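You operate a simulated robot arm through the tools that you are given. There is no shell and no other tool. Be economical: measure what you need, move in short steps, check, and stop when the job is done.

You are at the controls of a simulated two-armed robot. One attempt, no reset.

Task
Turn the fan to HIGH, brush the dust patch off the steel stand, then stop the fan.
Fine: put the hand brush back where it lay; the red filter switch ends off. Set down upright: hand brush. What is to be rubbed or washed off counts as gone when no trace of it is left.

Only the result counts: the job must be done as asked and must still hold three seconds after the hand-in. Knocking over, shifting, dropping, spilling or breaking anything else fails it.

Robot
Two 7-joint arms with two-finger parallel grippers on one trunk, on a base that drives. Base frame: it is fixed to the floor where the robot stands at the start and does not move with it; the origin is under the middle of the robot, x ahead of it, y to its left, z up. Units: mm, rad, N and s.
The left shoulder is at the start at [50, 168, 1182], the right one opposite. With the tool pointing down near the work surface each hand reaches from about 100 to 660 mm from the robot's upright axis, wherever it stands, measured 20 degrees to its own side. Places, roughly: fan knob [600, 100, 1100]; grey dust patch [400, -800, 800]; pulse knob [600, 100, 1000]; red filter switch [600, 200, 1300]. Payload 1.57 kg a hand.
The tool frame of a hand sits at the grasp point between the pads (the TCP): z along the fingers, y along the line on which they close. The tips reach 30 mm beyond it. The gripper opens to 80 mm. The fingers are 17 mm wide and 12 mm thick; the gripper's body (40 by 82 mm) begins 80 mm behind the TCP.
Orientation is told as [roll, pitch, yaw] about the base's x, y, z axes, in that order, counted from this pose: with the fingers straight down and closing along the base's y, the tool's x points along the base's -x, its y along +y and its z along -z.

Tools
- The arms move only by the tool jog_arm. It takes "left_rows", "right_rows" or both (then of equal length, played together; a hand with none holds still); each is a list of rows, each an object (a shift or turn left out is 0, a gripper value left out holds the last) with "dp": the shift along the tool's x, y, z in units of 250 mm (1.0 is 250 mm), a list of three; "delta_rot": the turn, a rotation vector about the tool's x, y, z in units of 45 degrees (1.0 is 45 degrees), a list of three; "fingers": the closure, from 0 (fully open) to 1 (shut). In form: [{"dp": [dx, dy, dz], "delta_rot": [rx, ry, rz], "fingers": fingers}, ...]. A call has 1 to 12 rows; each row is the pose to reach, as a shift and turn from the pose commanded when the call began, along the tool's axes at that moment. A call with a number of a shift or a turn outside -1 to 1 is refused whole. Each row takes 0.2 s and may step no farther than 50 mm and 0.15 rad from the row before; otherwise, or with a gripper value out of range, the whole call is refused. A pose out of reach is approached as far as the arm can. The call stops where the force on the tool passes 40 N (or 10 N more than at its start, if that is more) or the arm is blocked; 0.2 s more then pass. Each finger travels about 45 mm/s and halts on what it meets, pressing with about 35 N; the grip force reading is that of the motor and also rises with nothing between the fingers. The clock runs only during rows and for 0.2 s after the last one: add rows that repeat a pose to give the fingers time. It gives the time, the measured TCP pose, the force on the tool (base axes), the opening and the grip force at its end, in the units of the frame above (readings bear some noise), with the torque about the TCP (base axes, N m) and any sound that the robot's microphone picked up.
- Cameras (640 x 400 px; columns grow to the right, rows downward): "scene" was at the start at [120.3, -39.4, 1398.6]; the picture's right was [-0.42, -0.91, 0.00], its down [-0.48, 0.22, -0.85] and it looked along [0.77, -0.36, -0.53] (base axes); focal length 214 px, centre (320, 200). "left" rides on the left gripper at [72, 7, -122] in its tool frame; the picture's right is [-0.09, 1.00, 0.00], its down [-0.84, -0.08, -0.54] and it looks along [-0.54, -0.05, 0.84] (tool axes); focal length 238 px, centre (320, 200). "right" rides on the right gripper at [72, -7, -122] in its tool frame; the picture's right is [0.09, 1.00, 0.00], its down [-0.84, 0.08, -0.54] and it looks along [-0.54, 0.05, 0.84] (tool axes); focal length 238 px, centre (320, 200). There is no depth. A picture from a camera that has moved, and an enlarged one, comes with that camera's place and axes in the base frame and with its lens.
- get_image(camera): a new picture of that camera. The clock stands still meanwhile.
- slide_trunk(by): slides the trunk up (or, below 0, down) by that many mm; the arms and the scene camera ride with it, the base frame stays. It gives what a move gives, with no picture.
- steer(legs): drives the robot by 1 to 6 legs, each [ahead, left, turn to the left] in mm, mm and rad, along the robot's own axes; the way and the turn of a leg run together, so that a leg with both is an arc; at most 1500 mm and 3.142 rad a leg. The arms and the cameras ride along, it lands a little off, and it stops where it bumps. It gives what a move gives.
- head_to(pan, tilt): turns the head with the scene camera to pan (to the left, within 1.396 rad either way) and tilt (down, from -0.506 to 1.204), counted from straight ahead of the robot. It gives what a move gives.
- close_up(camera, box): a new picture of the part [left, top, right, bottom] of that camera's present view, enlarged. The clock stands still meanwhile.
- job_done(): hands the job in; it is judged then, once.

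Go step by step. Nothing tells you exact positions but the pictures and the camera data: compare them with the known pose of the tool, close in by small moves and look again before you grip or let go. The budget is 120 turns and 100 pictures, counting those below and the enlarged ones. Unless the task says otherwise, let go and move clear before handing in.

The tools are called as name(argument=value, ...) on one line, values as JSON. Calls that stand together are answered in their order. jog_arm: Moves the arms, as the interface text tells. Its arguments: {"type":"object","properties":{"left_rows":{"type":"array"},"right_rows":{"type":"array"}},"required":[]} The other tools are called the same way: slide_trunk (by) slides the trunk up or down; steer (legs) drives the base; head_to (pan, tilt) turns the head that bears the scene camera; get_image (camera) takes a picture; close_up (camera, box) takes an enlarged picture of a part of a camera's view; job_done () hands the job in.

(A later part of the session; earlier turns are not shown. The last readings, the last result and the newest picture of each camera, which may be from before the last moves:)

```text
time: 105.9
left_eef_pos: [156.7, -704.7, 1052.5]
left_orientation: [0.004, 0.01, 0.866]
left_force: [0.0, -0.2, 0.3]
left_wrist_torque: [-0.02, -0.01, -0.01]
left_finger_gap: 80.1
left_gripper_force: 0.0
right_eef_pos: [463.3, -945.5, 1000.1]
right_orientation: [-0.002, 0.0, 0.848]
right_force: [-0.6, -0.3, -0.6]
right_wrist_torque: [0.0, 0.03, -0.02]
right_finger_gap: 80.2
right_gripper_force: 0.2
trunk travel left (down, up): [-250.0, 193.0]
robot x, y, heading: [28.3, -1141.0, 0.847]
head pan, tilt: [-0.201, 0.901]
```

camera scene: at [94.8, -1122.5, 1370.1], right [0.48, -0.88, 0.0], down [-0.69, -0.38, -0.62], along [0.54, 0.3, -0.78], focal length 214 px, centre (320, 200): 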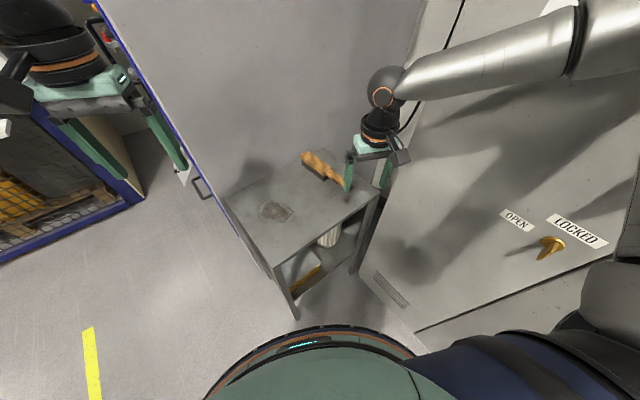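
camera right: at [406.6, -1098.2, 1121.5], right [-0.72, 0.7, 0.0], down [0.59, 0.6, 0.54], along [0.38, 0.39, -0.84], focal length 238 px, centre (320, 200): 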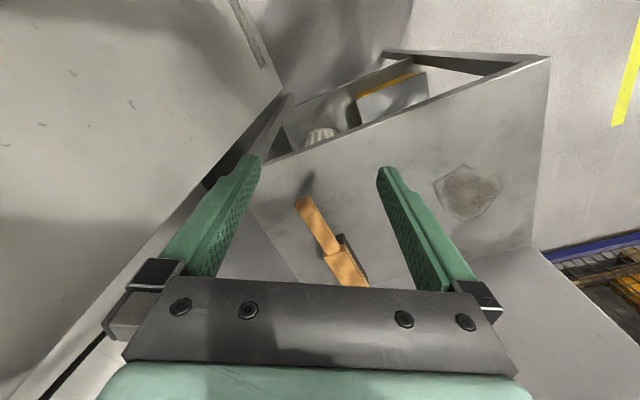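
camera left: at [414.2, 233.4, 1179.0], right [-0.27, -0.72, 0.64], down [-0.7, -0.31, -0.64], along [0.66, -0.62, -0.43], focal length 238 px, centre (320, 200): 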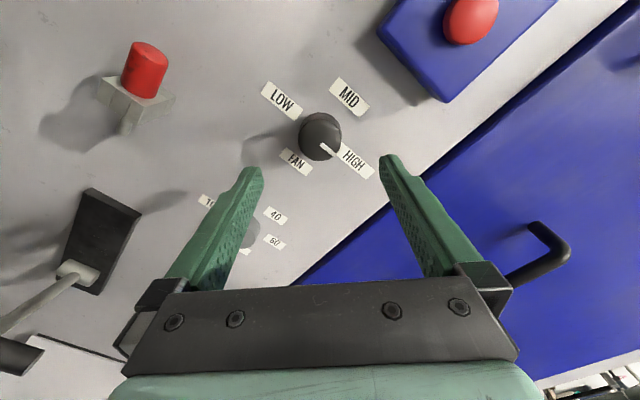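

I rotate the right hand to align with the brush and move above it.

jog_arm(right_rows=[{"dp": [-0.16, -0.03, 0], "delta_rot": [0, 0, -0.11]}, {"dp": [-0.32, -0.06, 0], "delta_rot": [0, 0, -0.22]}, {"dp": [-0.48, -0.09, 0.0], "delta_rot": [0, 0, -0.34]}, {"dp": [-0.62, -0.119, 0.05], "delta_rot": [0, 0, -0.458]}])

get_image(camera="right")

get_image(camera="scene")

```text
time: 106.9
left_eef_pos: [156.8, -703.9, 1051.9]
left_orientation: [0.006, 0.011, 0.864]
left_force: [0.2, 0.6, 0.2]
left_wrist_torque: [0.0, -0.01, 0.01]
left_finger_gap: 80.2
left_gripper_force: 0.1
right_eef_pos: [574.3, -901.9, 982.6]
right_orientation: [0.002, -0.005, 1.208]
right_force: [-1.1, 0.6, 0.0]
right_wrist_torque: [0.01, 0.05, 0.03]
right_finger_gap: 80.2
right_gripper_force: 0.2
right hand out of reach, approached as far as the arm can: row 3, 4
trunk travel left (down, up): [-250.0, 193.0]
robot x, y, heading: [31.9, -1140.4, 0.849]
head pan, tilt: [-0.201, 0.901]
```

```text
37 pictures are left
camera right: at [556.3, -971.9, 1104.7], right [-0.96, 0.27, 0.0], down [0.22, 0.81, 0.54], along [0.14, 0.52, -0.84], focal length 238 px, centre (320, 200)
```

right: 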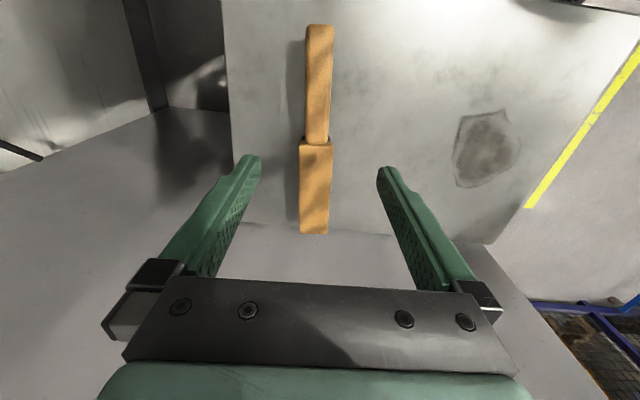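

```text
36 pictures are left
camera scene: at [116.2, -1070.2, 1270.1], right [0.6, -0.8, 0.0], down [-0.63, -0.47, -0.62], along [0.5, 0.37, -0.78], focal length 214 px, centre (320, 200)
```

scene: 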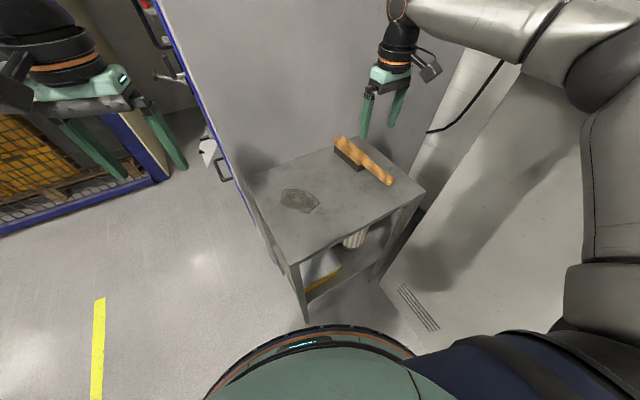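

The block is 40 mm wide with top near z 848. I move over its near part and lower partway.

jog_arm(right_rows=[{"dp": [-0.05, -0.015, 0.11], "delta_rot": [0, 0, 0.025]}, {"dp": [-0.12, -0.018, 0.2], "delta_rot": [0, 0, 0.05]}, {"dp": [-0.192, -0.018, 0.28], "delta_rot": [0, 0, 0.05]}])

get_image(camera="right")

```text
time: 107.7
left_eef_pos: [156.3, -704.2, 1053.5]
left_orientation: [0.004, 0.013, 0.864]
left_force: [-0.3, -0.1, -1.1]
left_wrist_torque: [-0.02, 0.05, 0.01]
left_finger_gap: 80.1
left_gripper_force: 0.0
right_eef_pos: [582.3, -906.7, 927.2]
right_orientation: [0.002, -0.001, 1.166]
right_force: [-0.6, 0.2, 0.1]
right_wrist_torque: [-0.01, -0.01, -0.01]
right_finger_gap: 80.2
right_gripper_force: 0.1
right hand out of reach, approached as far as the arm can: row 1, 2, 3
trunk travel left (down, up): [-250.0, 193.0]
robot x, y, heading: [32.1, -1142.3, 0.843]
head pan, tilt: [-0.201, 0.901]
```

```text
35 pictures are left
camera right: at [560.3, -975.2, 1049.1], right [-0.95, 0.31, 0.0], down [0.26, 0.8, 0.54], along [0.17, 0.52, -0.84], focal length 238 px, centre (320, 200)
```

right: 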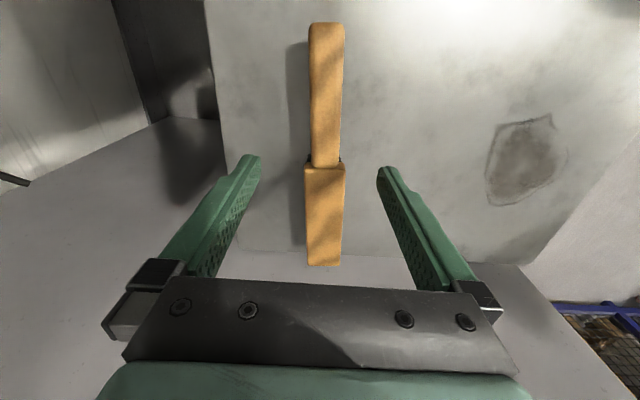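

The block is just out of reach. Turning the robot a little left brings the right shoulder nearer; I do that and re-aim.

steer(legs=[[0, 0, 0.25]])

```text
time: 109.0
left_eef_pos: [42.5, -686.2, 1052.5]
left_orientation: [0.003, 0.012, 1.117]
left_force: [-0.1, 0.2, -0.3]
left_wrist_torque: [-0.01, 0.01, -0.02]
left_finger_gap: 80.0
left_gripper_force: 0.1
right_eef_pos: [504.6, -776.1, 928.7]
right_orientation: [0.001, -0.001, 1.418]
right_force: [-0.1, -1.1, -0.1]
right_wrist_torque: [0.01, -0.02, -0.03]
right_finger_gap: 80.1
right_gripper_force: 0.0
trunk travel left (down, up): [-250.0, 193.0]
robot x, y, heading: [31.9, -1142.6, 1.096]
head pan, tilt: [-0.201, 0.901]
```

jog_arm(right_rows=[{"dp": [0.07, -0.1, 0], "delta_rot": [0, 0, 0.08]}, {"dp": [0.14, -0.2, 0], "delta_rot": [0, 0, 0.16]}, {"dp": [0.21, -0.31, 0], "delta_rot": [0, 0, 0.24]}, {"dp": [0.28, -0.413, 0.0], "delta_rot": [0, 0, 0.316]}, {"dp": [0.28, -0.413, 0.08], "delta_rot": [0, 0, 0.316]}])

get_image(camera="right")

```text
time: 110.2
left_eef_pos: [43.7, -687.8, 1052.8]
left_orientation: [0.003, 0.011, 1.113]
left_force: [-0.5, -0.9, 0.1]
left_wrist_torque: [0.01, 0.0, 0.03]
left_finger_gap: 79.9
left_gripper_force: 0.1
right_eef_pos: [597.1, -861.1, 907.0]
right_orientation: [0.003, -0.002, 1.167]
right_force: [0.5, 0.5, -0.6]
right_wrist_torque: [0.0, 0.02, 0.0]
right_finger_gap: 80.3
right_gripper_force: 0.1
trunk travel left (down, up): [-250.0, 193.0]
robot x, y, heading: [33.8, -1143.3, 1.1]
head pan, tilt: [-0.201, 0.901]
```

```text
34 pictures are left
camera right: at [575.6, -930.1, 1029.1], right [-0.95, 0.3, 0.0], down [0.26, 0.8, 0.54], along [0.16, 0.52, -0.84], focal length 238 px, centre (320, 200)
```

right: 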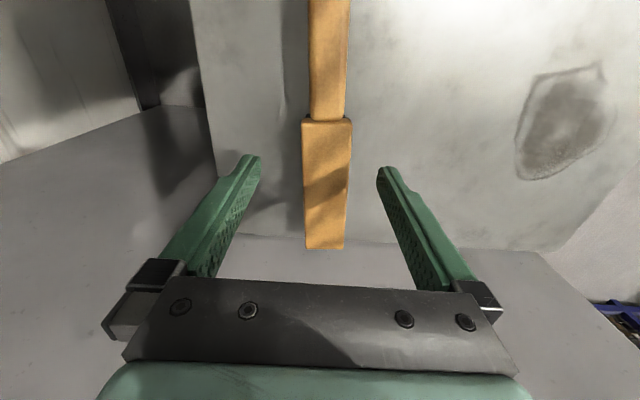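

Reached, well centred. I shift 3 mm sideways, 15 mm further along, and lower to z ≈ 850.

jog_arm(right_rows=[{"dp": [-0.06, 0.014, 0.06]}, {"dp": [-0.06, 0.014, 0.14]}, {"dp": [-0.06, 0.014, 0.2]}, {"dp": [-0.06, 0.014, 0.23]}])

get_image(camera="right")

close_up(camera="scene", box=[240, 60, 440, 200])

```text
time: 111.2
left_eef_pos: [43.4, -687.7, 1052.2]
left_orientation: [0.004, 0.013, 1.115]
left_force: [-0.4, -0.9, -0.8]
left_wrist_torque: [-0.01, 0.02, 0.01]
left_finger_gap: 80.1
left_gripper_force: 0.1
right_eef_pos: [599.6, -846.5, 849.4]
right_orientation: [0.003, -0.002, 1.17]
right_force: [-0.4, -0.4, 0.4]
right_wrist_torque: [0.02, 0.01, -0.01]
right_finger_gap: 80.0
right_gripper_force: 0.0
trunk travel left (down, up): [-250.0, 193.0]
robot x, y, heading: [33.3, -1142.7, 1.097]
head pan, tilt: [-0.201, 0.901]
```

```text
33 pictures are left
camera right: at [577.7, -914.9, 971.6], right [-0.95, 0.3, 0.0], down [0.26, 0.8, 0.54], along [0.16, 0.52, -0.84], focal length 238 px, centre (320, 200)
```

right: 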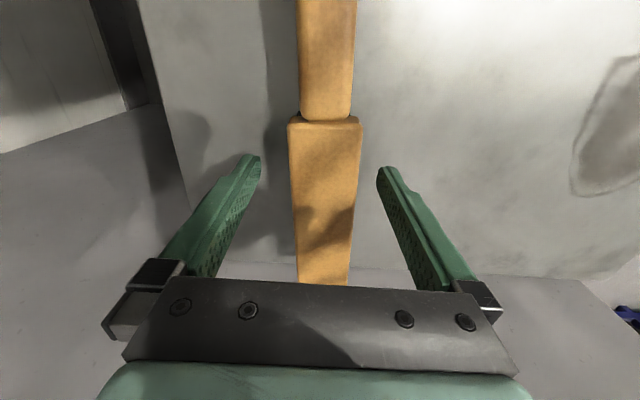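

```text
2.86 times, centred on (340, 130) of scene
camera zoom: at [94.6, -1050.9, 1270.1], right [0.78, -0.62, 0.0], down [-0.49, -0.61, -0.62], along [0.39, 0.49, -0.78], focal length 613 px, centre (263, 400)
```

zoom: 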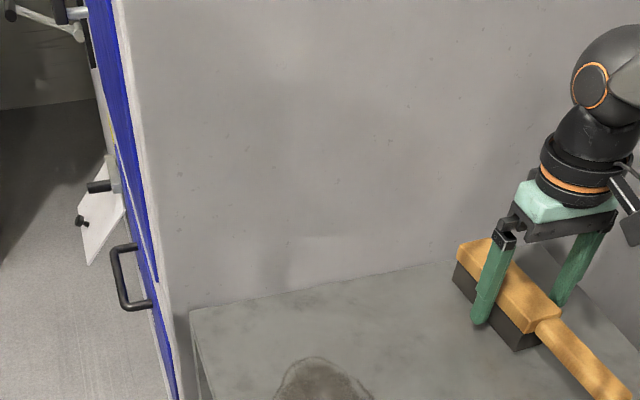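

The fingers straddle the block mid-height. I close.

jog_arm(right_rows=[{"dp": [0, 0, 0], "fingers": 1}, {"dp": [0, 0, 0], "fingers": 1}, {"dp": [0, 0, 0], "fingers": 1}, {"dp": [0, 0, 0], "fingers": 1}])

get_image(camera="right")

```text
time: 112.2
left_eef_pos: [43.8, -687.3, 1053.8]
left_orientation: [0.003, 0.013, 1.115]
left_force: [-1.3, -1.1, 0.6]
left_wrist_torque: [-0.03, 0.02, -0.02]
left_finger_gap: 80.1
left_gripper_force: 0.1
right_eef_pos: [599.8, -846.2, 851.0]
right_orientation: [0.001, -0.002, 1.17]
right_force: [-0.1, 0.3, -0.2]
right_wrist_torque: [-0.05, -0.02, 0.07]
right_finger_gap: 40.1
right_gripper_force: 27.7
trunk travel left (down, up): [-250.0, 193.0]
robot x, y, heading: [26.0, -1141.4, 1.096]
head pan, tilt: [-0.201, 0.901]
```

```text
31 pictures are left
camera right: at [577.7, -915.0, 971.8], right [-0.95, 0.3, 0.0], down [0.26, 0.8, 0.54], along [0.16, 0.52, -0.84], focal length 238 px, centre (320, 200)
```

right: 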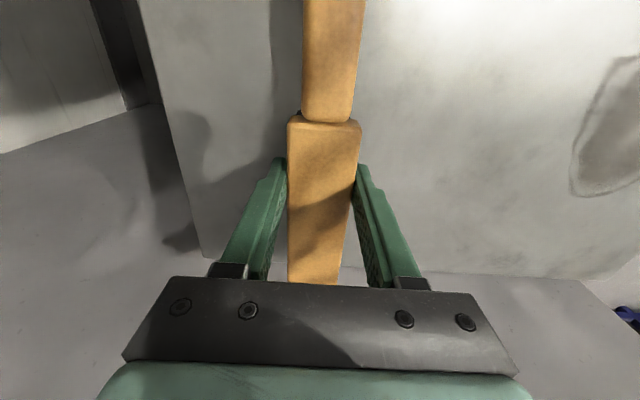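

Gripped (original pose: TCP [599.8, −846.3, 850.2], yaw 1.17). I lift and carry it to beside the dust patch.

jog_arm(right_rows=[{"dp": [0, 0, -0.06]}, {"dp": [0, 0, -0.14]}, {"dp": [0.08, 0.14, -0.14]}, {"dp": [0.16, 0.29, -0.14]}, {"dp": [0.244, 0.44, -0.14]}, {"dp": [0.244, 0.504, -0.14]}])

get_image(camera="right")

get_image(camera="scene")

```text
time: 113.6
left_eef_pos: [44.3, -685.8, 1052.2]
left_orientation: [0.003, 0.011, 1.117]
left_force: [0.3, 0.2, -1.3]
left_wrist_torque: [0.0, -0.02, 0.0]
left_finger_gap: 80.0
left_gripper_force: 0.0
right_eef_pos: [460.0, -854.1, 884.6]
right_orientation: [0.002, -0.001, 1.169]
right_force: [0.3, 0.3, -2.2]
right_wrist_torque: [-0.02, 0.02, 0.02]
right_finger_gap: 39.4
right_gripper_force: 35.3
trunk travel left (down, up): [-250.0, 193.0]
robot x, y, heading: [30.3, -1141.6, 1.093]
head pan, tilt: [-0.201, 0.901]
```

```text
30 pictures are left
camera right: at [438.0, -922.1, 1006.7], right [-0.95, 0.3, 0.0], down [0.26, 0.8, 0.54], along [0.16, 0.52, -0.84], focal length 238 px, centre (320, 200)
```

right: 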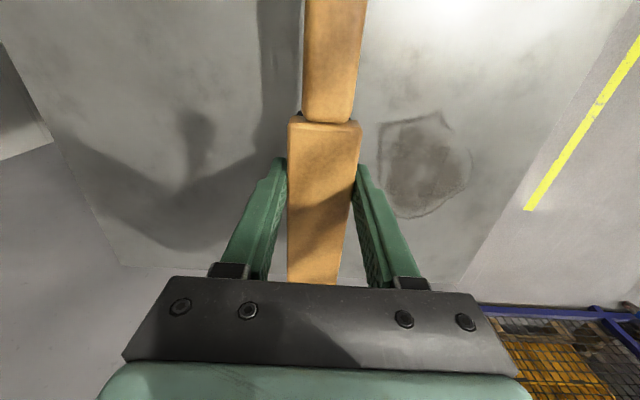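

```text
29 pictures are left
camera scene: at [94.7, -1050.7, 1270.1], right [0.78, -0.62, 0.0], down [-0.49, -0.61, -0.62], along [0.39, 0.49, -0.78], focal length 214 px, centre (320, 200)
```

scene: 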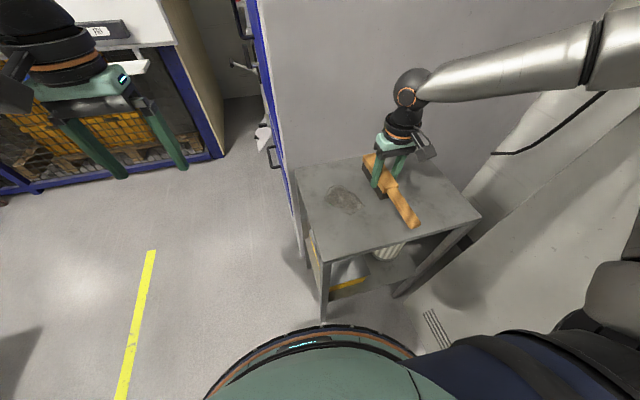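

The brush is beside the patch and lines up with its length. I lower to light contact and sweep across.

jog_arm(right_rows=[{"dp": [0, 0, 0.08]}, {"dp": [0, 0, 0.134]}, {"dp": [0, 0, 0.146]}])

jog_arm(right_rows=[{"dp": [0, 0.08, 0]}, {"dp": [0, 0.16, 0]}, {"dp": [0, 0.24, 0]}, {"dp": [0, 0.32, 0]}, {"dp": [0, 0.4, 0]}, {"dp": [0, 0.48, 0]}, {"dp": [0, 0.56, 0]}, {"dp": [0, 0.64, 0]}])

get_image(camera="right")

```text
time: 114.4
left_eef_pos: [42.7, -688.0, 1053.0]
left_orientation: [0.003, 0.012, 1.116]
left_force: [-1.1, 0.0, 0.2]
left_wrist_torque: [0.01, 0.0, -0.03]
left_finger_gap: 80.0
left_gripper_force: 0.1
right_eef_pos: [459.3, -853.3, 848.6]
right_orientation: [0.0, -0.005, 1.168]
right_force: [0.6, -2.9, 8.7]
right_wrist_torque: [-0.5, 0.13, 0.12]
right_finger_gap: 39.5
right_gripper_force: 35.0
trunk travel left (down, up): [-250.0, 193.0]
robot x, y, heading: [30.1, -1140.9, 1.096]
head pan, tilt: [-0.201, 0.901]
```

```text
time: 116.2
left_eef_pos: [42.7, -686.6, 1052.1]
left_orientation: [0.004, 0.012, 1.116]
left_force: [-0.4, -0.2, 0.0]
left_wrist_torque: [-0.02, 0.0, 0.0]
left_finger_gap: 80.1
left_gripper_force: 0.1
right_eef_pos: [351.9, -835.5, 865.5]
right_orientation: [0.003, -0.002, 1.171]
right_force: [0.1, -0.7, -2.7]
right_wrist_torque: [-0.06, 0.03, 0.03]
right_finger_gap: 39.5
right_gripper_force: 34.6
right hand out of reach, approached as far as the arm can: row 5, 6, 7, 8
trunk travel left (down, up): [-250.0, 193.0]
robot x, y, heading: [32.0, -1147.8, 1.096]
head pan, tilt: [-0.201, 0.901]
```

```text
28 pictures are left
camera right: at [329.8, -904.3, 988.1], right [-0.95, 0.3, 0.0], down [0.26, 0.8, 0.54], along [0.16, 0.52, -0.84], focal length 238 px, centre (320, 200)
```

right: 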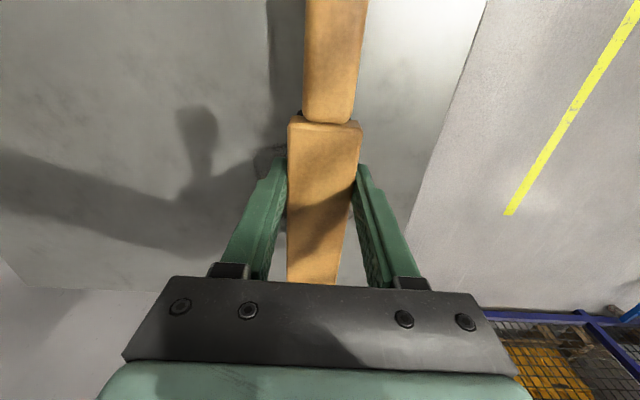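

The sweep seems to have cleared it. I lift, move back and inspect the surface.

jog_arm(right_rows=[{"dp": [0, 0, -0.06]}, {"dp": [0, -0.15, -0.08]}, {"dp": [0, -0.3, -0.08]}, {"dp": [0, -0.45, -0.08]}])

close_up(camera="right", box=[340, 60, 540, 260])

close_up(camera="scene", box=[280, 140, 480, 280])

```text
time: 117.2
left_eef_pos: [43.5, -686.3, 1052.0]
left_orientation: [0.004, 0.011, 1.114]
left_force: [0.4, 0.1, 0.2]
left_wrist_torque: [0.01, 0.01, 0.02]
left_finger_gap: 79.6
left_gripper_force: 0.0
right_eef_pos: [455.5, -878.2, 884.4]
right_orientation: [0.003, 0.0, 1.171]
right_force: [-0.5, -0.4, -2.5]
right_wrist_torque: [-0.03, 0.01, 0.02]
right_finger_gap: 39.6
right_gripper_force: 34.8
trunk travel left (down, up): [-250.0, 193.0]
robot x, y, heading: [30.2, -1141.9, 1.101]
head pan, tilt: [-0.201, 0.901]
```

```text
2.00 times, centred on (440, 160) of right
camera zoom: at [433.5, -947.9, 1007.2], right [-0.95, 0.3, 0.0], down [0.26, 0.8, 0.54], along [0.16, 0.52, -0.84], focal length 477 px, centre (80, 280)
```

zoom: 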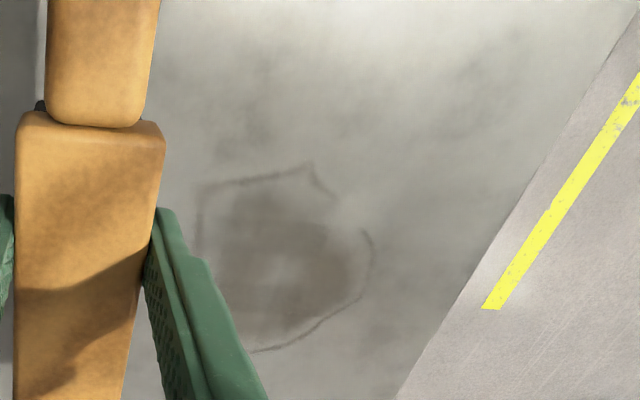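

```text
2.86 times, centred on (380, 210) of scene
camera zoom: at [95.0, -1051.0, 1270.1], right [0.78, -0.62, 0.0], down [-0.49, -0.61, -0.62], along [0.39, 0.49, -0.78], focal length 613 px, centre (149, 171)
```

zoom: 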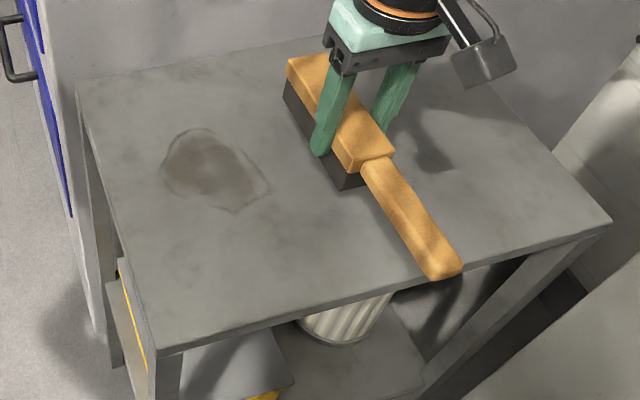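

The dust has faded but not gone, and the far half of the stroke lifted off at a reach limit. I raise the trunk back up 100 mm for a better posture and lower the hand again.

slide_trunk(by=100)

jog_arm(right_rows=[{"dp": [-0.02, 0.03, 0.14]}, {"dp": [-0.05, 0.06, 0.28]}, {"dp": [-0.08, 0.1, 0.4]}, {"dp": [-0.08, 0.1, 0.46]}])

```text
time: 118.5
left_eef_pos: [44.7, -685.6, 1152.1]
left_orientation: [0.004, 0.012, 1.116]
left_force: [-0.1, -0.5, -0.2]
left_wrist_torque: [-0.01, -0.03, -0.04]
left_finger_gap: 79.7
left_gripper_force: 0.0
right_eef_pos: [454.4, -878.8, 985.3]
right_orientation: [0.002, 0.001, 1.168]
right_force: [-0.4, 0.4, -2.4]
right_wrist_torque: [-0.05, 0.03, -0.01]
right_finger_gap: 39.3
right_gripper_force: 35.1
trunk travel left (down, up): [-350.0, 93.0]
robot x, y, heading: [29.7, -1145.1, 1.099]
head pan, tilt: [-0.201, 0.901]
```

```text
time: 119.5
left_eef_pos: [43.6, -686.4, 1152.1]
left_orientation: [0.003, 0.014, 1.116]
left_force: [-0.3, 0.0, 0.2]
left_wrist_torque: [0.02, 0.02, 0.02]
left_finger_gap: 80.2
left_gripper_force: 0.0
right_eef_pos: [440.1, -852.9, 872.9]
right_orientation: [0.001, -0.002, 1.169]
right_force: [-0.7, -0.8, -3.0]
right_wrist_torque: [-0.02, -0.01, 0.02]
right_finger_gap: 39.4
right_gripper_force: 34.7
right hand out of reach, approached as far as the arm can: row 4
trunk travel left (down, up): [-350.0, 93.0]
robot x, y, heading: [29.5, -1142.7, 1.1]
head pan, tilt: [-0.201, 0.901]
```

The lower limit is worse with the trunk up, so the trunk should go down instead. I raise the hand by 200 mm, then lower the trunk by 200 mm.

jog_arm(right_rows=[{"dp": [0, 0, -0.16]}, {"dp": [0, 0, -0.34]}, {"dp": [0, 0, -0.52]}, {"dp": [0, 0, -0.7]}, {"dp": [0, 0, -0.85]}])

slide_trunk(by=-200)

```text
time: 120.7
left_eef_pos: [43.4, -687.0, 1152.8]
left_orientation: [0.005, 0.013, 1.115]
left_force: [1.0, -0.3, 0.5]
left_wrist_torque: [0.03, 0.02, 0.0]
left_finger_gap: 79.9
left_gripper_force: 0.0
right_eef_pos: [439.7, -855.0, 1086.4]
right_orientation: [0.003, 0.001, 1.17]
right_force: [0.1, -0.5, -2.3]
right_wrist_torque: [-0.03, 0.0, 0.0]
right_finger_gap: 39.5
right_gripper_force: 35.3
trunk travel left (down, up): [-350.0, 93.0]
robot x, y, heading: [27.4, -1143.9, 1.096]
head pan, tilt: [-0.201, 0.901]
```

```text
time: 122.9
left_eef_pos: [43.2, -685.8, 952.2]
left_orientation: [0.002, 0.011, 1.115]
left_force: [0.0, -0.4, -0.4]
left_wrist_torque: [0.02, 0.03, 0.02]
left_finger_gap: 79.9
left_gripper_force: 0.0
right_eef_pos: [439.2, -853.6, 885.3]
right_orientation: [0.001, -0.002, 1.17]
right_force: [-0.6, -0.2, -2.6]
right_wrist_torque: [-0.07, 0.0, 0.0]
right_finger_gap: 39.8
right_gripper_force: 35.4
trunk travel left (down, up): [-150.0, 293.0]
robot x, y, heading: [29.2, -1142.2, 1.103]
head pan, tilt: [-0.201, 0.901]
```

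jog_arm(right_rows=[{"dp": [0, 0, 0.1]}, {"dp": [0, 0, 0.14]}, {"dp": [0, 0, 0.147]}])

jog_arm(right_rows=[{"dp": [0, 0.1, 0]}, {"dp": [0, 0.2, 0]}, {"dp": [0, 0.3, 0]}, {"dp": [0, 0.4, 0]}, {"dp": [0, 0.5, 0]}, {"dp": [0, 0.58, 0]}])

```text
time: 123.7
left_eef_pos: [43.8, -687.6, 954.4]
left_orientation: [0.006, 0.013, 1.115]
left_force: [-0.8, 0.6, 0.3]
left_wrist_torque: [0.0, 0.02, -0.01]
left_finger_gap: 80.2
left_gripper_force: 0.0
right_eef_pos: [438.3, -854.1, 849.5]
right_orientation: [0.0, -0.008, 1.17]
right_force: [1.5, -0.3, 10.7]
right_wrist_torque: [-0.45, 0.11, 0.06]
right_finger_gap: 39.3
right_gripper_force: 34.6
trunk travel left (down, up): [-150.0, 293.0]
robot x, y, heading: [30.0, -1145.3, 1.097]
head pan, tilt: [-0.201, 0.901]
```

```text
time: 125.1
left_eef_pos: [43.1, -686.3, 953.2]
left_orientation: [0.003, 0.011, 1.115]
left_force: [0.8, 1.0, 0.3]
left_wrist_torque: [0.02, 0.03, -0.01]
left_finger_gap: 80.0
left_gripper_force: 0.1
right_eef_pos: [330.7, -828.5, 850.4]
right_orientation: [0.002, 0.002, 1.171]
right_force: [0.3, 1.0, -0.2]
right_wrist_torque: [0.2, -0.11, -0.01]
right_finger_gap: 39.2
right_gripper_force: 34.8
right hand out of reach, approached as far as the arm can: row 5, 6
trunk travel left (down, up): [-150.0, 293.0]
robot x, y, heading: [30.4, -1142.6, 1.103]
head pan, tilt: [-0.201, 0.901]
```

jog_arm(right_rows=[{"dp": [0, -0.14, 0.004]}, {"dp": [0, -0.28, 0.004]}, {"dp": [0, -0.42, 0.004]}, {"dp": [0, -0.28, 0.004]}, {"dp": [0, -0.14, 0.004]}, {"dp": [0, 0, 0.004]}, {"dp": [0, -0.14, 0.004]}, {"dp": [0, -0.28, 0.004]}, {"dp": [0, -0.42, 0.004]}, {"dp": [0, -0.5, 0]}])

jog_arm(right_rows=[{"dp": [0, 0, -0.1]}, {"dp": [0.0, -0.08, -0.14]}])

close_up(camera="right", box=[340, 60, 540, 260])

close_up(camera="scene", box=[280, 100, 480, 240])

```text
time: 127.3
left_eef_pos: [44.4, -686.5, 953.0]
left_orientation: [0.005, 0.012, 1.117]
left_force: [-0.8, -0.8, -0.2]
left_wrist_torque: [-0.03, 0.02, -0.02]
left_finger_gap: 80.0
left_gripper_force: 0.1
right_eef_pos: [447.1, -876.9, 850.9]
right_orientation: [0.001, 0.0, 1.171]
right_force: [0.0, 0.1, -2.0]
right_wrist_torque: [-0.06, 0.01, 0.0]
right_finger_gap: 39.3
right_gripper_force: 35.2
trunk travel left (down, up): [-150.0, 293.0]
robot x, y, heading: [27.7, -1144.8, 1.095]
head pan, tilt: [-0.201, 0.901]
```

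```text
time: 127.9
left_eef_pos: [44.8, -687.5, 952.7]
left_orientation: [0.003, 0.012, 1.115]
left_force: [-0.1, 0.3, -0.1]
left_wrist_torque: [-0.02, 0.0, 0.01]
left_finger_gap: 80.0
left_gripper_force: 0.0
right_eef_pos: [465.4, -884.4, 886.7]
right_orientation: [0.004, -0.001, 1.171]
right_force: [0.5, 0.1, -2.2]
right_wrist_torque: [-0.04, 0.03, 0.0]
right_finger_gap: 39.4
right_gripper_force: 34.6
trunk travel left (down, up): [-150.0, 293.0]
robot x, y, heading: [30.3, -1143.5, 1.098]
head pan, tilt: [-0.201, 0.901]
```

```text
2.00 times, centred on (440, 160) of right
camera zoom: at [443.8, -953.1, 1008.7], right [-0.95, 0.3, 0.0], down [0.26, 0.8, 0.54], along [0.16, 0.52, -0.84], focal length 477 px, centre (80, 280)
```

zoom: 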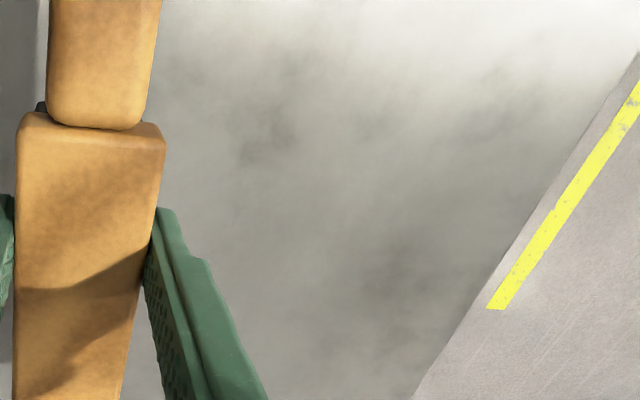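

```text
2.86 times, centred on (380, 170) of scene
camera zoom: at [94.7, -1050.9, 1170.1], right [0.78, -0.62, 0.0], down [-0.49, -0.61, -0.62], along [0.39, 0.49, -0.78], focal length 613 px, centre (149, 286)
```

zoom: 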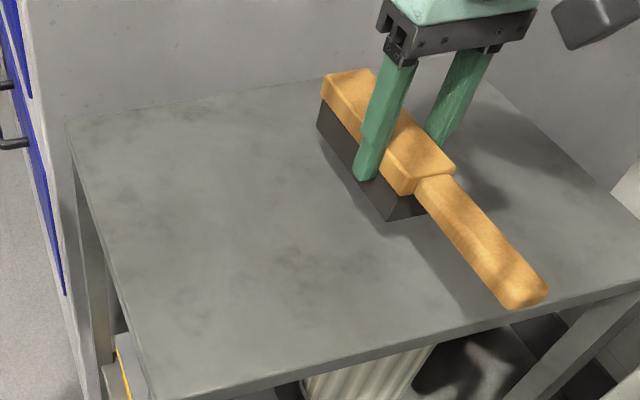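

The dust is gone. I carry the brush back above its original spot.

jog_arm(right_rows=[{"dp": [-0.1, -0.12, 0]}, {"dp": [-0.2, -0.24, 0]}, {"dp": [-0.3, -0.36, 0]}, {"dp": [-0.35, -0.436, 0]}])

```text
time: 128.9
left_eef_pos: [43.9, -685.7, 953.5]
left_orientation: [0.003, 0.015, 1.115]
left_force: [0.6, 0.3, -1.0]
left_wrist_torque: [0.04, -0.03, -0.01]
left_finger_gap: 79.9
left_gripper_force: 0.0
right_eef_pos: [600.2, -845.5, 886.1]
right_orientation: [0.001, -0.004, 1.171]
right_force: [-0.1, 0.7, -2.2]
right_wrist_torque: [-0.06, 0.03, -0.01]
right_finger_gap: 39.5
right_gripper_force: 35.0
trunk travel left (down, up): [-150.0, 293.0]
robot x, y, heading: [32.3, -1145.2, 1.095]
head pan, tilt: [-0.201, 0.901]
```

Exactly above the spot. I lower to z ≈ 850.3 and check the contact force.

jog_arm(right_rows=[{"dp": [0, -0.003, 0.08]}, {"dp": [0, -0.003, 0.13]}, {"dp": [0, -0.003, 0.143]}, {"dp": [0, -0.003, 0.143]}])

get_image(camera="right")

```text
time: 129.9
left_eef_pos: [44.4, -686.5, 951.8]
left_orientation: [0.003, 0.012, 1.116]
left_force: [0.1, 0.6, -0.4]
left_wrist_torque: [0.02, 0.04, -0.02]
left_finger_gap: 80.1
left_gripper_force: 0.1
right_eef_pos: [600.2, -847.6, 849.1]
right_orientation: [0.002, -0.003, 1.169]
right_force: [-0.2, -0.6, 0.4]
right_wrist_torque: [0.09, -0.01, -0.05]
right_finger_gap: 39.5
right_gripper_force: 35.0
trunk travel left (down, up): [-150.0, 293.0]
robot x, y, heading: [28.6, -1144.6, 1.098]
head pan, tilt: [-0.201, 0.901]
```

```text
23 pictures are left
camera right: at [578.7, -915.6, 972.2], right [-0.95, 0.3, 0.0], down [0.26, 0.8, 0.54], along [0.16, 0.52, -0.84], focal length 238 px, centre (320, 200)
```

right: 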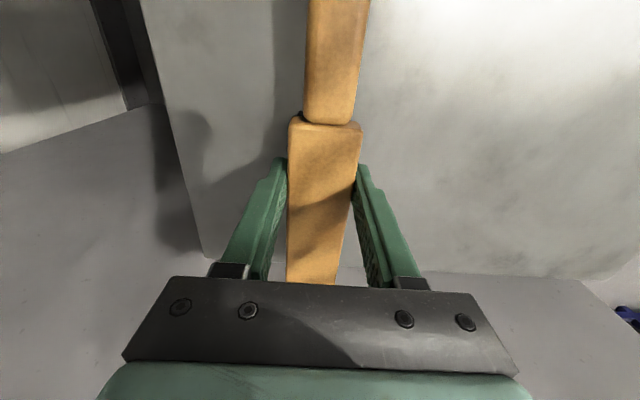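

Contact is made (weight carried by the stand). I open and rise straight up.

jog_arm(right_rows=[{"fingers": 0}, {"fingers": 0}, {"fingers": 0}, {"fingers": 0}, {"fingers": 0}, {"dp": [0, 0, -0.15]}, {"dp": [0, 0, -0.3]}, {"dp": [0.1, 0, -0.45]}, {"dp": [0.25, 0.05, -0.55]}])

get_image(camera="right")

close_up(camera="scene", box=[280, 80, 520, 240])

```text
time: 131.9
left_eef_pos: [43.3, -687.6, 952.2]
left_orientation: [0.003, 0.011, 1.115]
left_force: [0.2, -0.2, -0.5]
left_wrist_torque: [0.01, -0.01, 0.03]
left_finger_gap: 80.0
left_gripper_force: 0.0
right_eef_pos: [562.2, -900.1, 986.9]
right_orientation: [0.002, -0.002, 1.169]
right_force: [-0.5, -1.0, -0.5]
right_wrist_torque: [-0.02, 0.04, 0.0]
right_finger_gap: 80.0
right_gripper_force: 0.0
trunk travel left (down, up): [-150.0, 293.0]
robot x, y, heading: [32.1, -1144.2, 1.101]
head pan, tilt: [-0.201, 0.901]
```

```text
22 pictures are left
camera right: at [541.5, -968.4, 1109.4], right [-0.95, 0.3, 0.0], down [0.26, 0.8, 0.54], along [0.16, 0.52, -0.84], focal length 238 px, centre (320, 200)
```

right: 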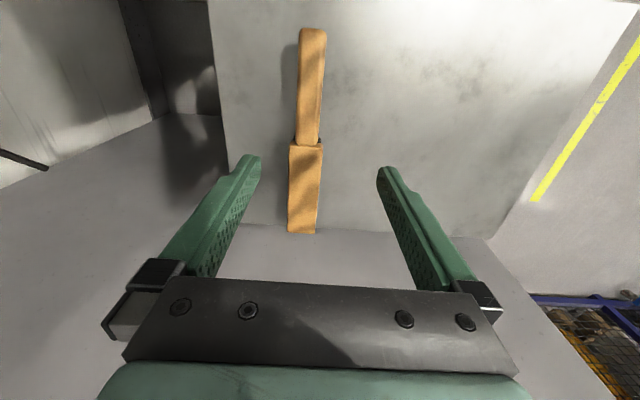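

```text
2.50 times, centred on (400, 160) of scene
camera zoom: at [94.4, -1051.2, 1170.2], right [0.78, -0.62, 0.0], down [-0.49, -0.61, -0.62], along [0.39, 0.49, -0.78], focal length 536 px, centre (120, 300)
```

zoom: 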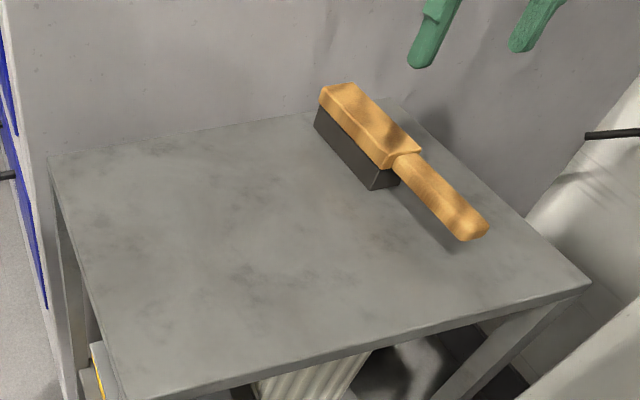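

Brush is back upright and the stand is clean. I tuck the right hand, raise the trunk, and drive back to the panel.

jog_arm(right_rows=[{"dp": [0.02, 0.18, -0.05]}, {"dp": [0.05, 0.36, -0.05]}, {"dp": [0.08, 0.54, -0.05]}, {"dp": [0.1, 0.68, -0.05]}])

slide_trunk(by=200)

steer(legs=[[-158, 307, 0], [0, 0, -1.48], [-262, 0, 0], [0, 1421, 0]])

head_to(pan=0.1, tilt=0.3)

get_image(camera="scene")

```text
time: 132.9
left_eef_pos: [43.1, -687.3, 953.1]
left_orientation: [0.002, 0.013, 1.115]
left_force: [0.5, 0.2, -0.3]
left_wrist_torque: [-0.02, 0.02, 0.03]
left_finger_gap: 79.9
left_gripper_force: 0.1
right_eef_pos: [396.3, -855.6, 1000.3]
right_orientation: [0.002, -0.001, 1.168]
right_force: [0.3, 0.8, 0.4]
right_wrist_torque: [0.03, -0.02, 0.01]
right_finger_gap: 80.0
right_gripper_force: 0.0
trunk travel left (down, up): [-150.0, 293.0]
robot x, y, heading: [27.2, -1145.3, 1.096]
head pan, tilt: [-0.201, 0.901]
```

```text
time: 135.1
left_eef_pos: [42.3, -686.5, 1151.9]
left_orientation: [0.003, 0.013, 1.114]
left_force: [0.3, 0.1, 0.1]
left_wrist_torque: [0.02, 0.03, 0.05]
left_finger_gap: 80.0
left_gripper_force: 0.1
right_eef_pos: [397.3, -855.5, 1200.0]
right_orientation: [0.002, 0.0, 1.171]
right_force: [1.0, 0.2, 0.1]
right_wrist_torque: [0.0, -0.03, -0.01]
right_finger_gap: 80.1
right_gripper_force: 0.0
trunk travel left (down, up): [-350.0, 93.0]
robot x, y, heading: [30.1, -1142.6, 1.098]
head pan, tilt: [-0.201, 0.901]
```

```text
time: 149.3
left_eef_pos: [454.2, 266.8, 1151.4]
left_orientation: [0.014, 0.021, -0.411]
left_force: [-0.4, 0.6, 0.2]
left_wrist_torque: [0.0, 0.0, 0.0]
left_finger_gap: 79.7
left_gripper_force: 0.2
right_eef_pos: [308.6, -91.5, 1197.0]
right_orientation: [0.005, 0.001, -0.342]
right_force: [0.4, 0.3, -0.6]
right_wrist_torque: [-0.01, -0.02, 0.02]
right_finger_gap: 80.1
right_gripper_force: 0.0
trunk travel left (down, up): [-350.0, 93.0]
robot x, y, heading: [-2.9, 266.4, -0.418]
head pan, tilt: [-0.201, 0.901]
stopped in leg 4: the robot was blocked; the commanded pose is now the measured one
```

```text
time: 150.3
left_eef_pos: [454.9, 266.6, 1150.5]
left_orientation: [0.012, 0.021, -0.407]
left_force: [-0.2, -0.6, -0.4]
left_wrist_torque: [-0.03, -0.03, 0.01]
left_finger_gap: 80.4
left_gripper_force: 0.1
right_eef_pos: [309.1, -91.9, 1196.9]
right_orientation: [0.004, 0.003, -0.342]
right_force: [-0.5, -0.5, 0.4]
right_wrist_torque: [-0.03, -0.01, 0.02]
right_finger_gap: 80.2
right_gripper_force: 0.1
trunk travel left (down, up): [-350.0, 93.0]
robot x, y, heading: [-1.0, 261.0, -0.408]
head pan, tilt: [0.099, 0.3]
```

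```text
20 pictures are left
camera scene: at [124.9, 209.4, 1421.7], right [-0.31, -0.95, 0.0], down [-0.28, 0.1, -0.95], along [0.91, -0.29, -0.3], focal length 214 px, centre (320, 200)
```

scene: 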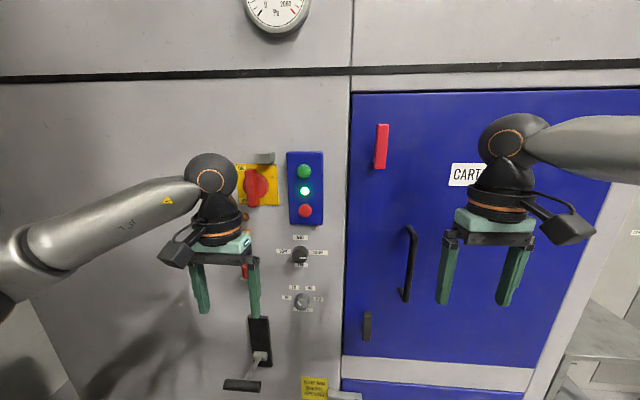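

The last leg was blocked near its end; I look left to see what was touched.

head_to(pan=1.2, tilt=0.5)

get_image(camera="scene")

```text
time: 151.6
left_eef_pos: [454.2, 268.2, 1151.2]
left_orientation: [0.013, 0.02, -0.407]
left_force: [0.2, -0.5, -0.1]
left_wrist_torque: [0.02, 0.0, 0.02]
left_finger_gap: 79.9
left_gripper_force: 0.1
right_eef_pos: [308.1, -92.3, 1196.6]
right_orientation: [0.005, 0.004, -0.344]
right_force: [0.0, 0.5, 0.2]
right_wrist_torque: [0.02, 0.02, -0.03]
right_finger_gap: 79.9
right_gripper_force: 0.0
trunk travel left (down, up): [-350.0, 93.0]
robot x, y, heading: [-3.9, 260.3, -0.413]
head pan, tilt: [1.201, 0.499]
```

```text
19 pictures are left
camera scene: at [100.5, 302.9, 1403.9], right [0.71, -0.71, -0.01], down [-0.34, -0.33, -0.88], along [0.62, 0.62, -0.48], focal length 214 px, centre (320, 200)
```

scene: 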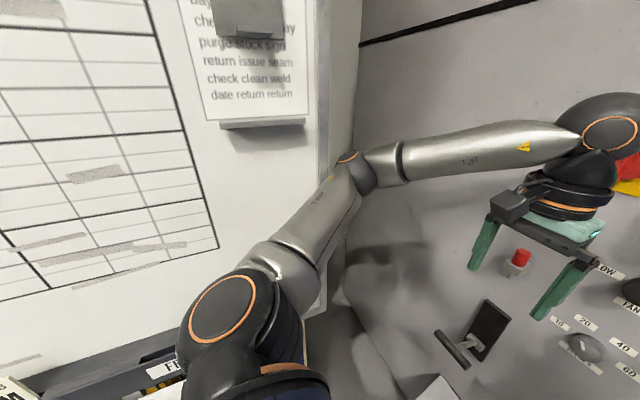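

The left elbow touched the whiteboard edge in this posture. I move away 80 mm to the right and inspect the ledge.

steer(legs=[[0, -80, 0.03]])

get_image(camera="scene")

```text
time: 152.7
left_eef_pos: [420.2, 213.0, 1152.2]
left_orientation: [0.009, 0.015, -0.375]
left_force: [0.0, 0.4, -0.3]
left_wrist_torque: [0.01, -0.01, 0.01]
left_finger_gap: 80.2
left_gripper_force: 0.0
right_eef_pos: [285.7, -153.0, 1199.9]
right_orientation: [0.002, -0.002, -0.31]
right_force: [-0.3, -0.4, -0.6]
right_wrist_torque: [0.02, -0.05, 0.0]
right_finger_gap: 80.1
right_gripper_force: 0.1
trunk travel left (down, up): [-350.0, 93.0]
robot x, y, heading: [-35.5, 192.7, -0.377]
head pan, tilt: [1.201, 0.499]
```

```text
18 pictures are left
camera scene: at [64.4, 238.3, 1404.0], right [0.73, -0.68, 0.0], down [-0.33, -0.35, -0.88], along [0.6, 0.64, -0.48], focal length 214 px, centre (320, 200)
```

scene: 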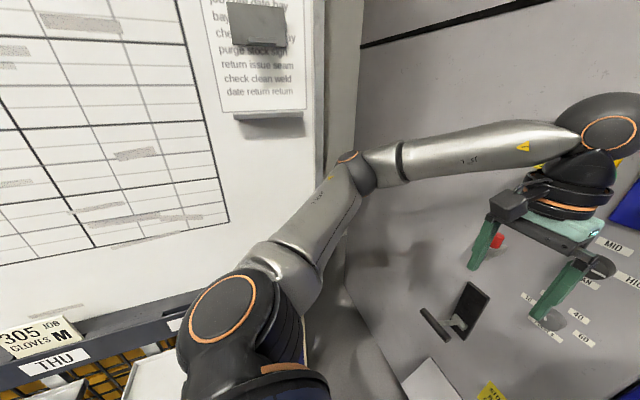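

All intact. I pitch the left hand forward again, moving it inboard.

jog_arm(left_rows=[{"dp": [0, -0.06, 0], "delta_rot": [0, -0.167, 0]}, {"dp": [0, -0.12, 0], "delta_rot": [0, -0.333, 0]}, {"dp": [0, -0.18, 0], "delta_rot": [0, -0.5, 0]}, {"dp": [0, -0.24, 0], "delta_rot": [0, -0.667, 0]}, {"dp": [0, -0.3, 0], "delta_rot": [0, -0.833, 0]}, {"dp": [0, -0.36, 0], "delta_rot": [0, -1, 0]}])

jog_arm(left_rows=[{"dp": [0, -0.04, 0], "delta_rot": [0, -0.167, 0], "fingers": 1}, {"dp": [0, -0.08, 0], "delta_rot": [0, -0.333, 0]}, {"dp": [0, -0.12, 0], "delta_rot": [0, -0.5, 0]}, {"dp": [0, -0.16, 0], "delta_rot": [0, -0.667, 0]}, {"dp": [0, -0.2, 0], "delta_rot": [0, -0.833, 0]}, {"dp": [0, -0.2, 0], "delta_rot": [0, -1, 0]}])

slide_trunk(by=90)

head_to(pan=0.1, tilt=0.45)

get_image(camera="scene")

get_image(camera="left")

```text
time: 154.1
left_eef_pos: [387.4, 129.9, 1149.7]
left_orientation: [0.008, -0.772, -0.38]
left_force: [-0.4, -0.1, -0.1]
left_wrist_torque: [-0.02, -0.03, -0.02]
left_finger_gap: 80.2
left_gripper_force: 0.1
right_eef_pos: [285.0, -150.6, 1199.4]
right_orientation: [0.002, -0.003, -0.31]
right_force: [0.6, 1.0, -0.5]
right_wrist_torque: [0.03, 0.0, 0.0]
right_finger_gap: 79.9
right_gripper_force: 0.0
trunk travel left (down, up): [-350.0, 93.0]
robot x, y, heading: [-37.0, 187.7, -0.387]
head pan, tilt: [1.201, 0.499]
```

```text
time: 155.5
left_eef_pos: [369.0, 84.5, 1150.8]
left_orientation: [0.525, -1.558, -0.899]
left_force: [0.3, -0.4, 0.6]
left_wrist_torque: [0.02, 0.01, 0.0]
left_finger_gap: 0.0
left_gripper_force: 21.2
right_eef_pos: [284.0, -150.8, 1199.2]
right_orientation: [0.003, -0.003, -0.31]
right_force: [0.1, 0.0, -0.6]
right_wrist_torque: [0.02, -0.03, 0.01]
right_finger_gap: 80.2
right_gripper_force: 0.1
trunk travel left (down, up): [-350.0, 93.0]
robot x, y, heading: [-33.3, 189.1, -0.378]
head pan, tilt: [1.201, 0.499]
```

```text
time: 156.8
left_eef_pos: [369.2, 83.6, 1240.2]
left_orientation: [0.424, -1.554, -0.798]
left_force: [-0.1, 0.8, 0.4]
left_wrist_torque: [0.01, 0.03, 0.0]
left_finger_gap: 0.0
left_gripper_force: 21.5
right_eef_pos: [285.6, -150.0, 1290.0]
right_orientation: [0.002, 0.0, -0.31]
right_force: [-0.4, 0.1, -0.1]
right_wrist_torque: [0.01, 0.01, 0.01]
right_finger_gap: 79.8
right_gripper_force: 0.0
trunk travel left (down, up): [-440.0, 3.0]
robot x, y, heading: [-34.5, 190.1, -0.38]
head pan, tilt: [1.201, 0.499]
```

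```text
time: 158.1
left_eef_pos: [369.7, 82.8, 1239.3]
left_orientation: [0.428, -1.553, -0.803]
left_force: [-0.3, -0.4, -0.6]
left_wrist_torque: [-0.01, 0.0, -0.03]
left_finger_gap: 0.2
left_gripper_force: 21.4
right_eef_pos: [285.4, -151.0, 1288.9]
right_orientation: [0.002, -0.002, -0.311]
right_force: [-0.2, 1.4, -0.1]
right_wrist_torque: [0.02, 0.01, 0.01]
right_finger_gap: 79.7
right_gripper_force: 0.1
trunk travel left (down, up): [-440.0, 3.0]
robot x, y, heading: [-33.7, 191.1, -0.388]
head pan, tilt: [0.099, 0.45]
```

```text
17 pictures are left
camera scene: at [90.2, 147.1, 1498.5], right [-0.28, -0.96, 0.0], down [-0.42, 0.12, -0.9], along [0.86, -0.25, -0.44], focal length 214 px, centre (320, 200)
```

scene: 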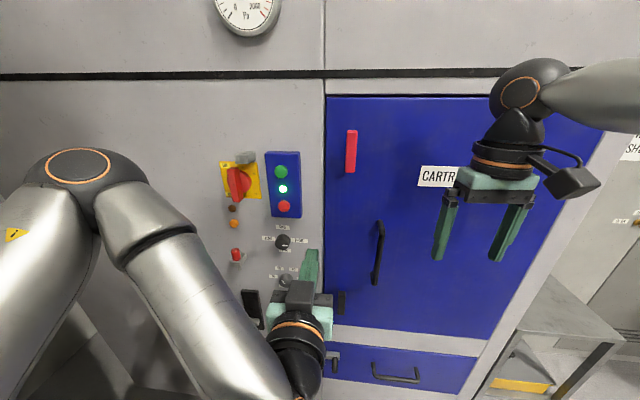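

```text
16 pictures are left
camera left: at [259.2, 136.7, 1170.9], right [0.36, 0.93, 0.1], down [-0.52, 0.12, 0.84], along [0.77, -0.36, 0.53], focal length 238 px, centre (320, 200)
```

left: 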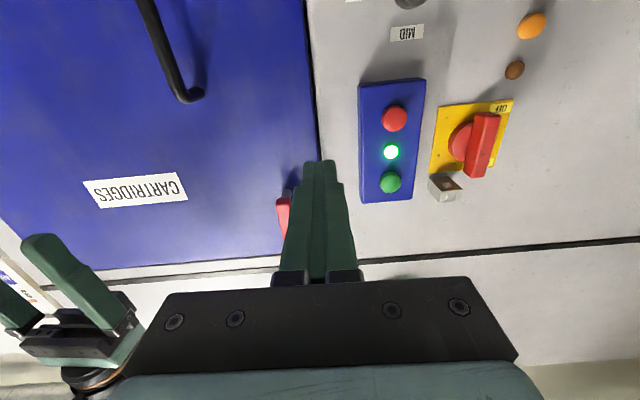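

The red STOP button is at about n 490 (panel frame), z 1250. I shift the robot 92 mm left so the closed fingers face it.

steer(legs=[[0, 92, 0]])

jog_arm(left_rows=[{"dp": [-0.04, 0, 0.15]}, {"dp": [-0.044, 0, 0.3]}, {"dp": [-0.044, 0, 0.42]}])

get_image(camera="left")

```text
time: 159.2
left_eef_pos: [403.3, 169.2, 1239.7]
left_orientation: [0.398, -1.555, -0.773]
left_force: [-0.6, 0.5, -0.4]
left_wrist_torque: [-0.06, 0.0, -0.06]
left_finger_gap: 0.2
left_gripper_force: 21.1
right_eef_pos: [319.2, -66.5, 1290.1]
right_orientation: [0.002, -0.001, -0.309]
right_force: [0.2, 0.4, 0.4]
right_wrist_torque: [-0.01, 0.01, 0.02]
right_finger_gap: 80.0
right_gripper_force: 0.0
trunk travel left (down, up): [-440.0, 3.0]
robot x, y, heading: [0.2, 271.6, -0.388]
head pan, tilt: [0.099, 0.45]
```

```text
time: 160.0
left_eef_pos: [502.2, 129.0, 1250.8]
left_orientation: [0.435, -1.552, -0.811]
left_force: [0.2, -0.2, -0.4]
left_wrist_torque: [-0.01, -0.01, -0.02]
left_finger_gap: 0.1
left_gripper_force: 21.2
right_eef_pos: [319.5, -66.5, 1289.6]
right_orientation: [0.004, -0.001, -0.31]
right_force: [-0.4, -1.0, 0.7]
right_wrist_torque: [0.01, 0.0, 0.03]
right_finger_gap: 79.9
right_gripper_force: 0.0
trunk travel left (down, up): [-440.0, 3.0]
robot x, y, heading: [5.6, 273.8, -0.381]
head pan, tilt: [0.099, 0.45]
```

```text
15 pictures are left
camera left: at [391.6, 182.6, 1180.9], right [0.37, 0.93, 0.1], down [-0.52, 0.12, 0.84], along [0.77, -0.36, 0.53], focal length 238 px, centre (320, 200)
```

left: 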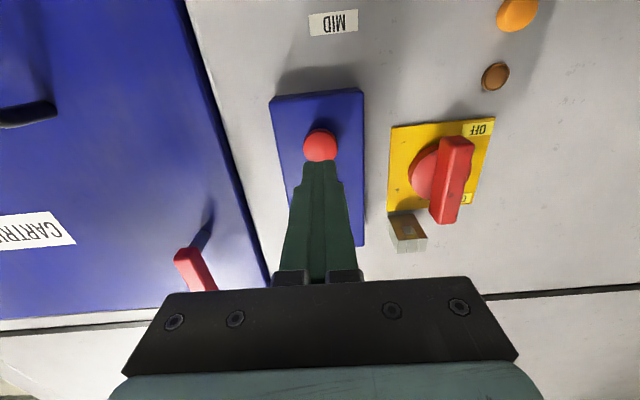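

Aligned on the red button. I press it.

jog_arm(left_rows=[{"dp": [0.008, 0, 0.1]}, {"dp": [0.008, 0, 0.15]}, {"dp": [0.008, 0, 0.17]}, {"dp": [0.008, 0, 0.185]}, {"dp": [0.008, 0, 0.195]}])

get_image(camera="left")

```text
time: 161.2
left_eef_pos: [544.2, 112.3, 1247.1]
left_orientation: [0.479, -1.552, -0.853]
left_force: [-12.8, 4.8, -1.0]
left_wrist_torque: [-0.05, 0.01, -0.04]
left_finger_gap: 0.0
left_gripper_force: 21.6
right_eef_pos: [318.4, -65.0, 1290.8]
right_orientation: [0.001, -0.002, -0.312]
right_force: [0.1, -1.0, 0.0]
right_wrist_torque: [0.0, 0.02, -0.01]
right_finger_gap: 80.0
right_gripper_force: 0.0
trunk travel left (down, up): [-440.0, 3.0]
robot x, y, heading: [-2.1, 278.4, -0.383]
head pan, tilt: [0.099, 0.45]
heard: click
```

```text
14 pictures are left
camera left: at [433.8, 165.6, 1177.8], right [0.37, 0.92, 0.1], down [-0.52, 0.12, 0.84], along [0.77, -0.36, 0.53], focal length 238 px, centre (320, 200)
```

left: 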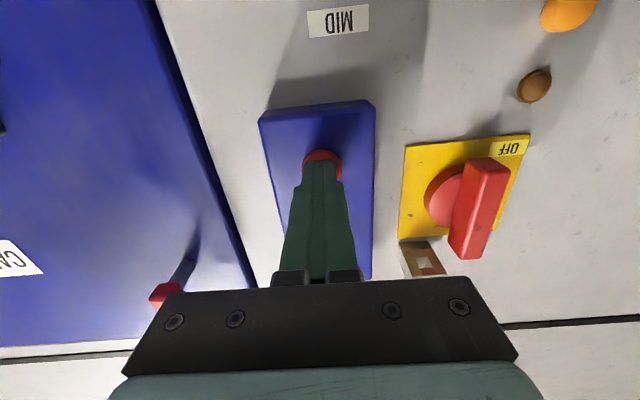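

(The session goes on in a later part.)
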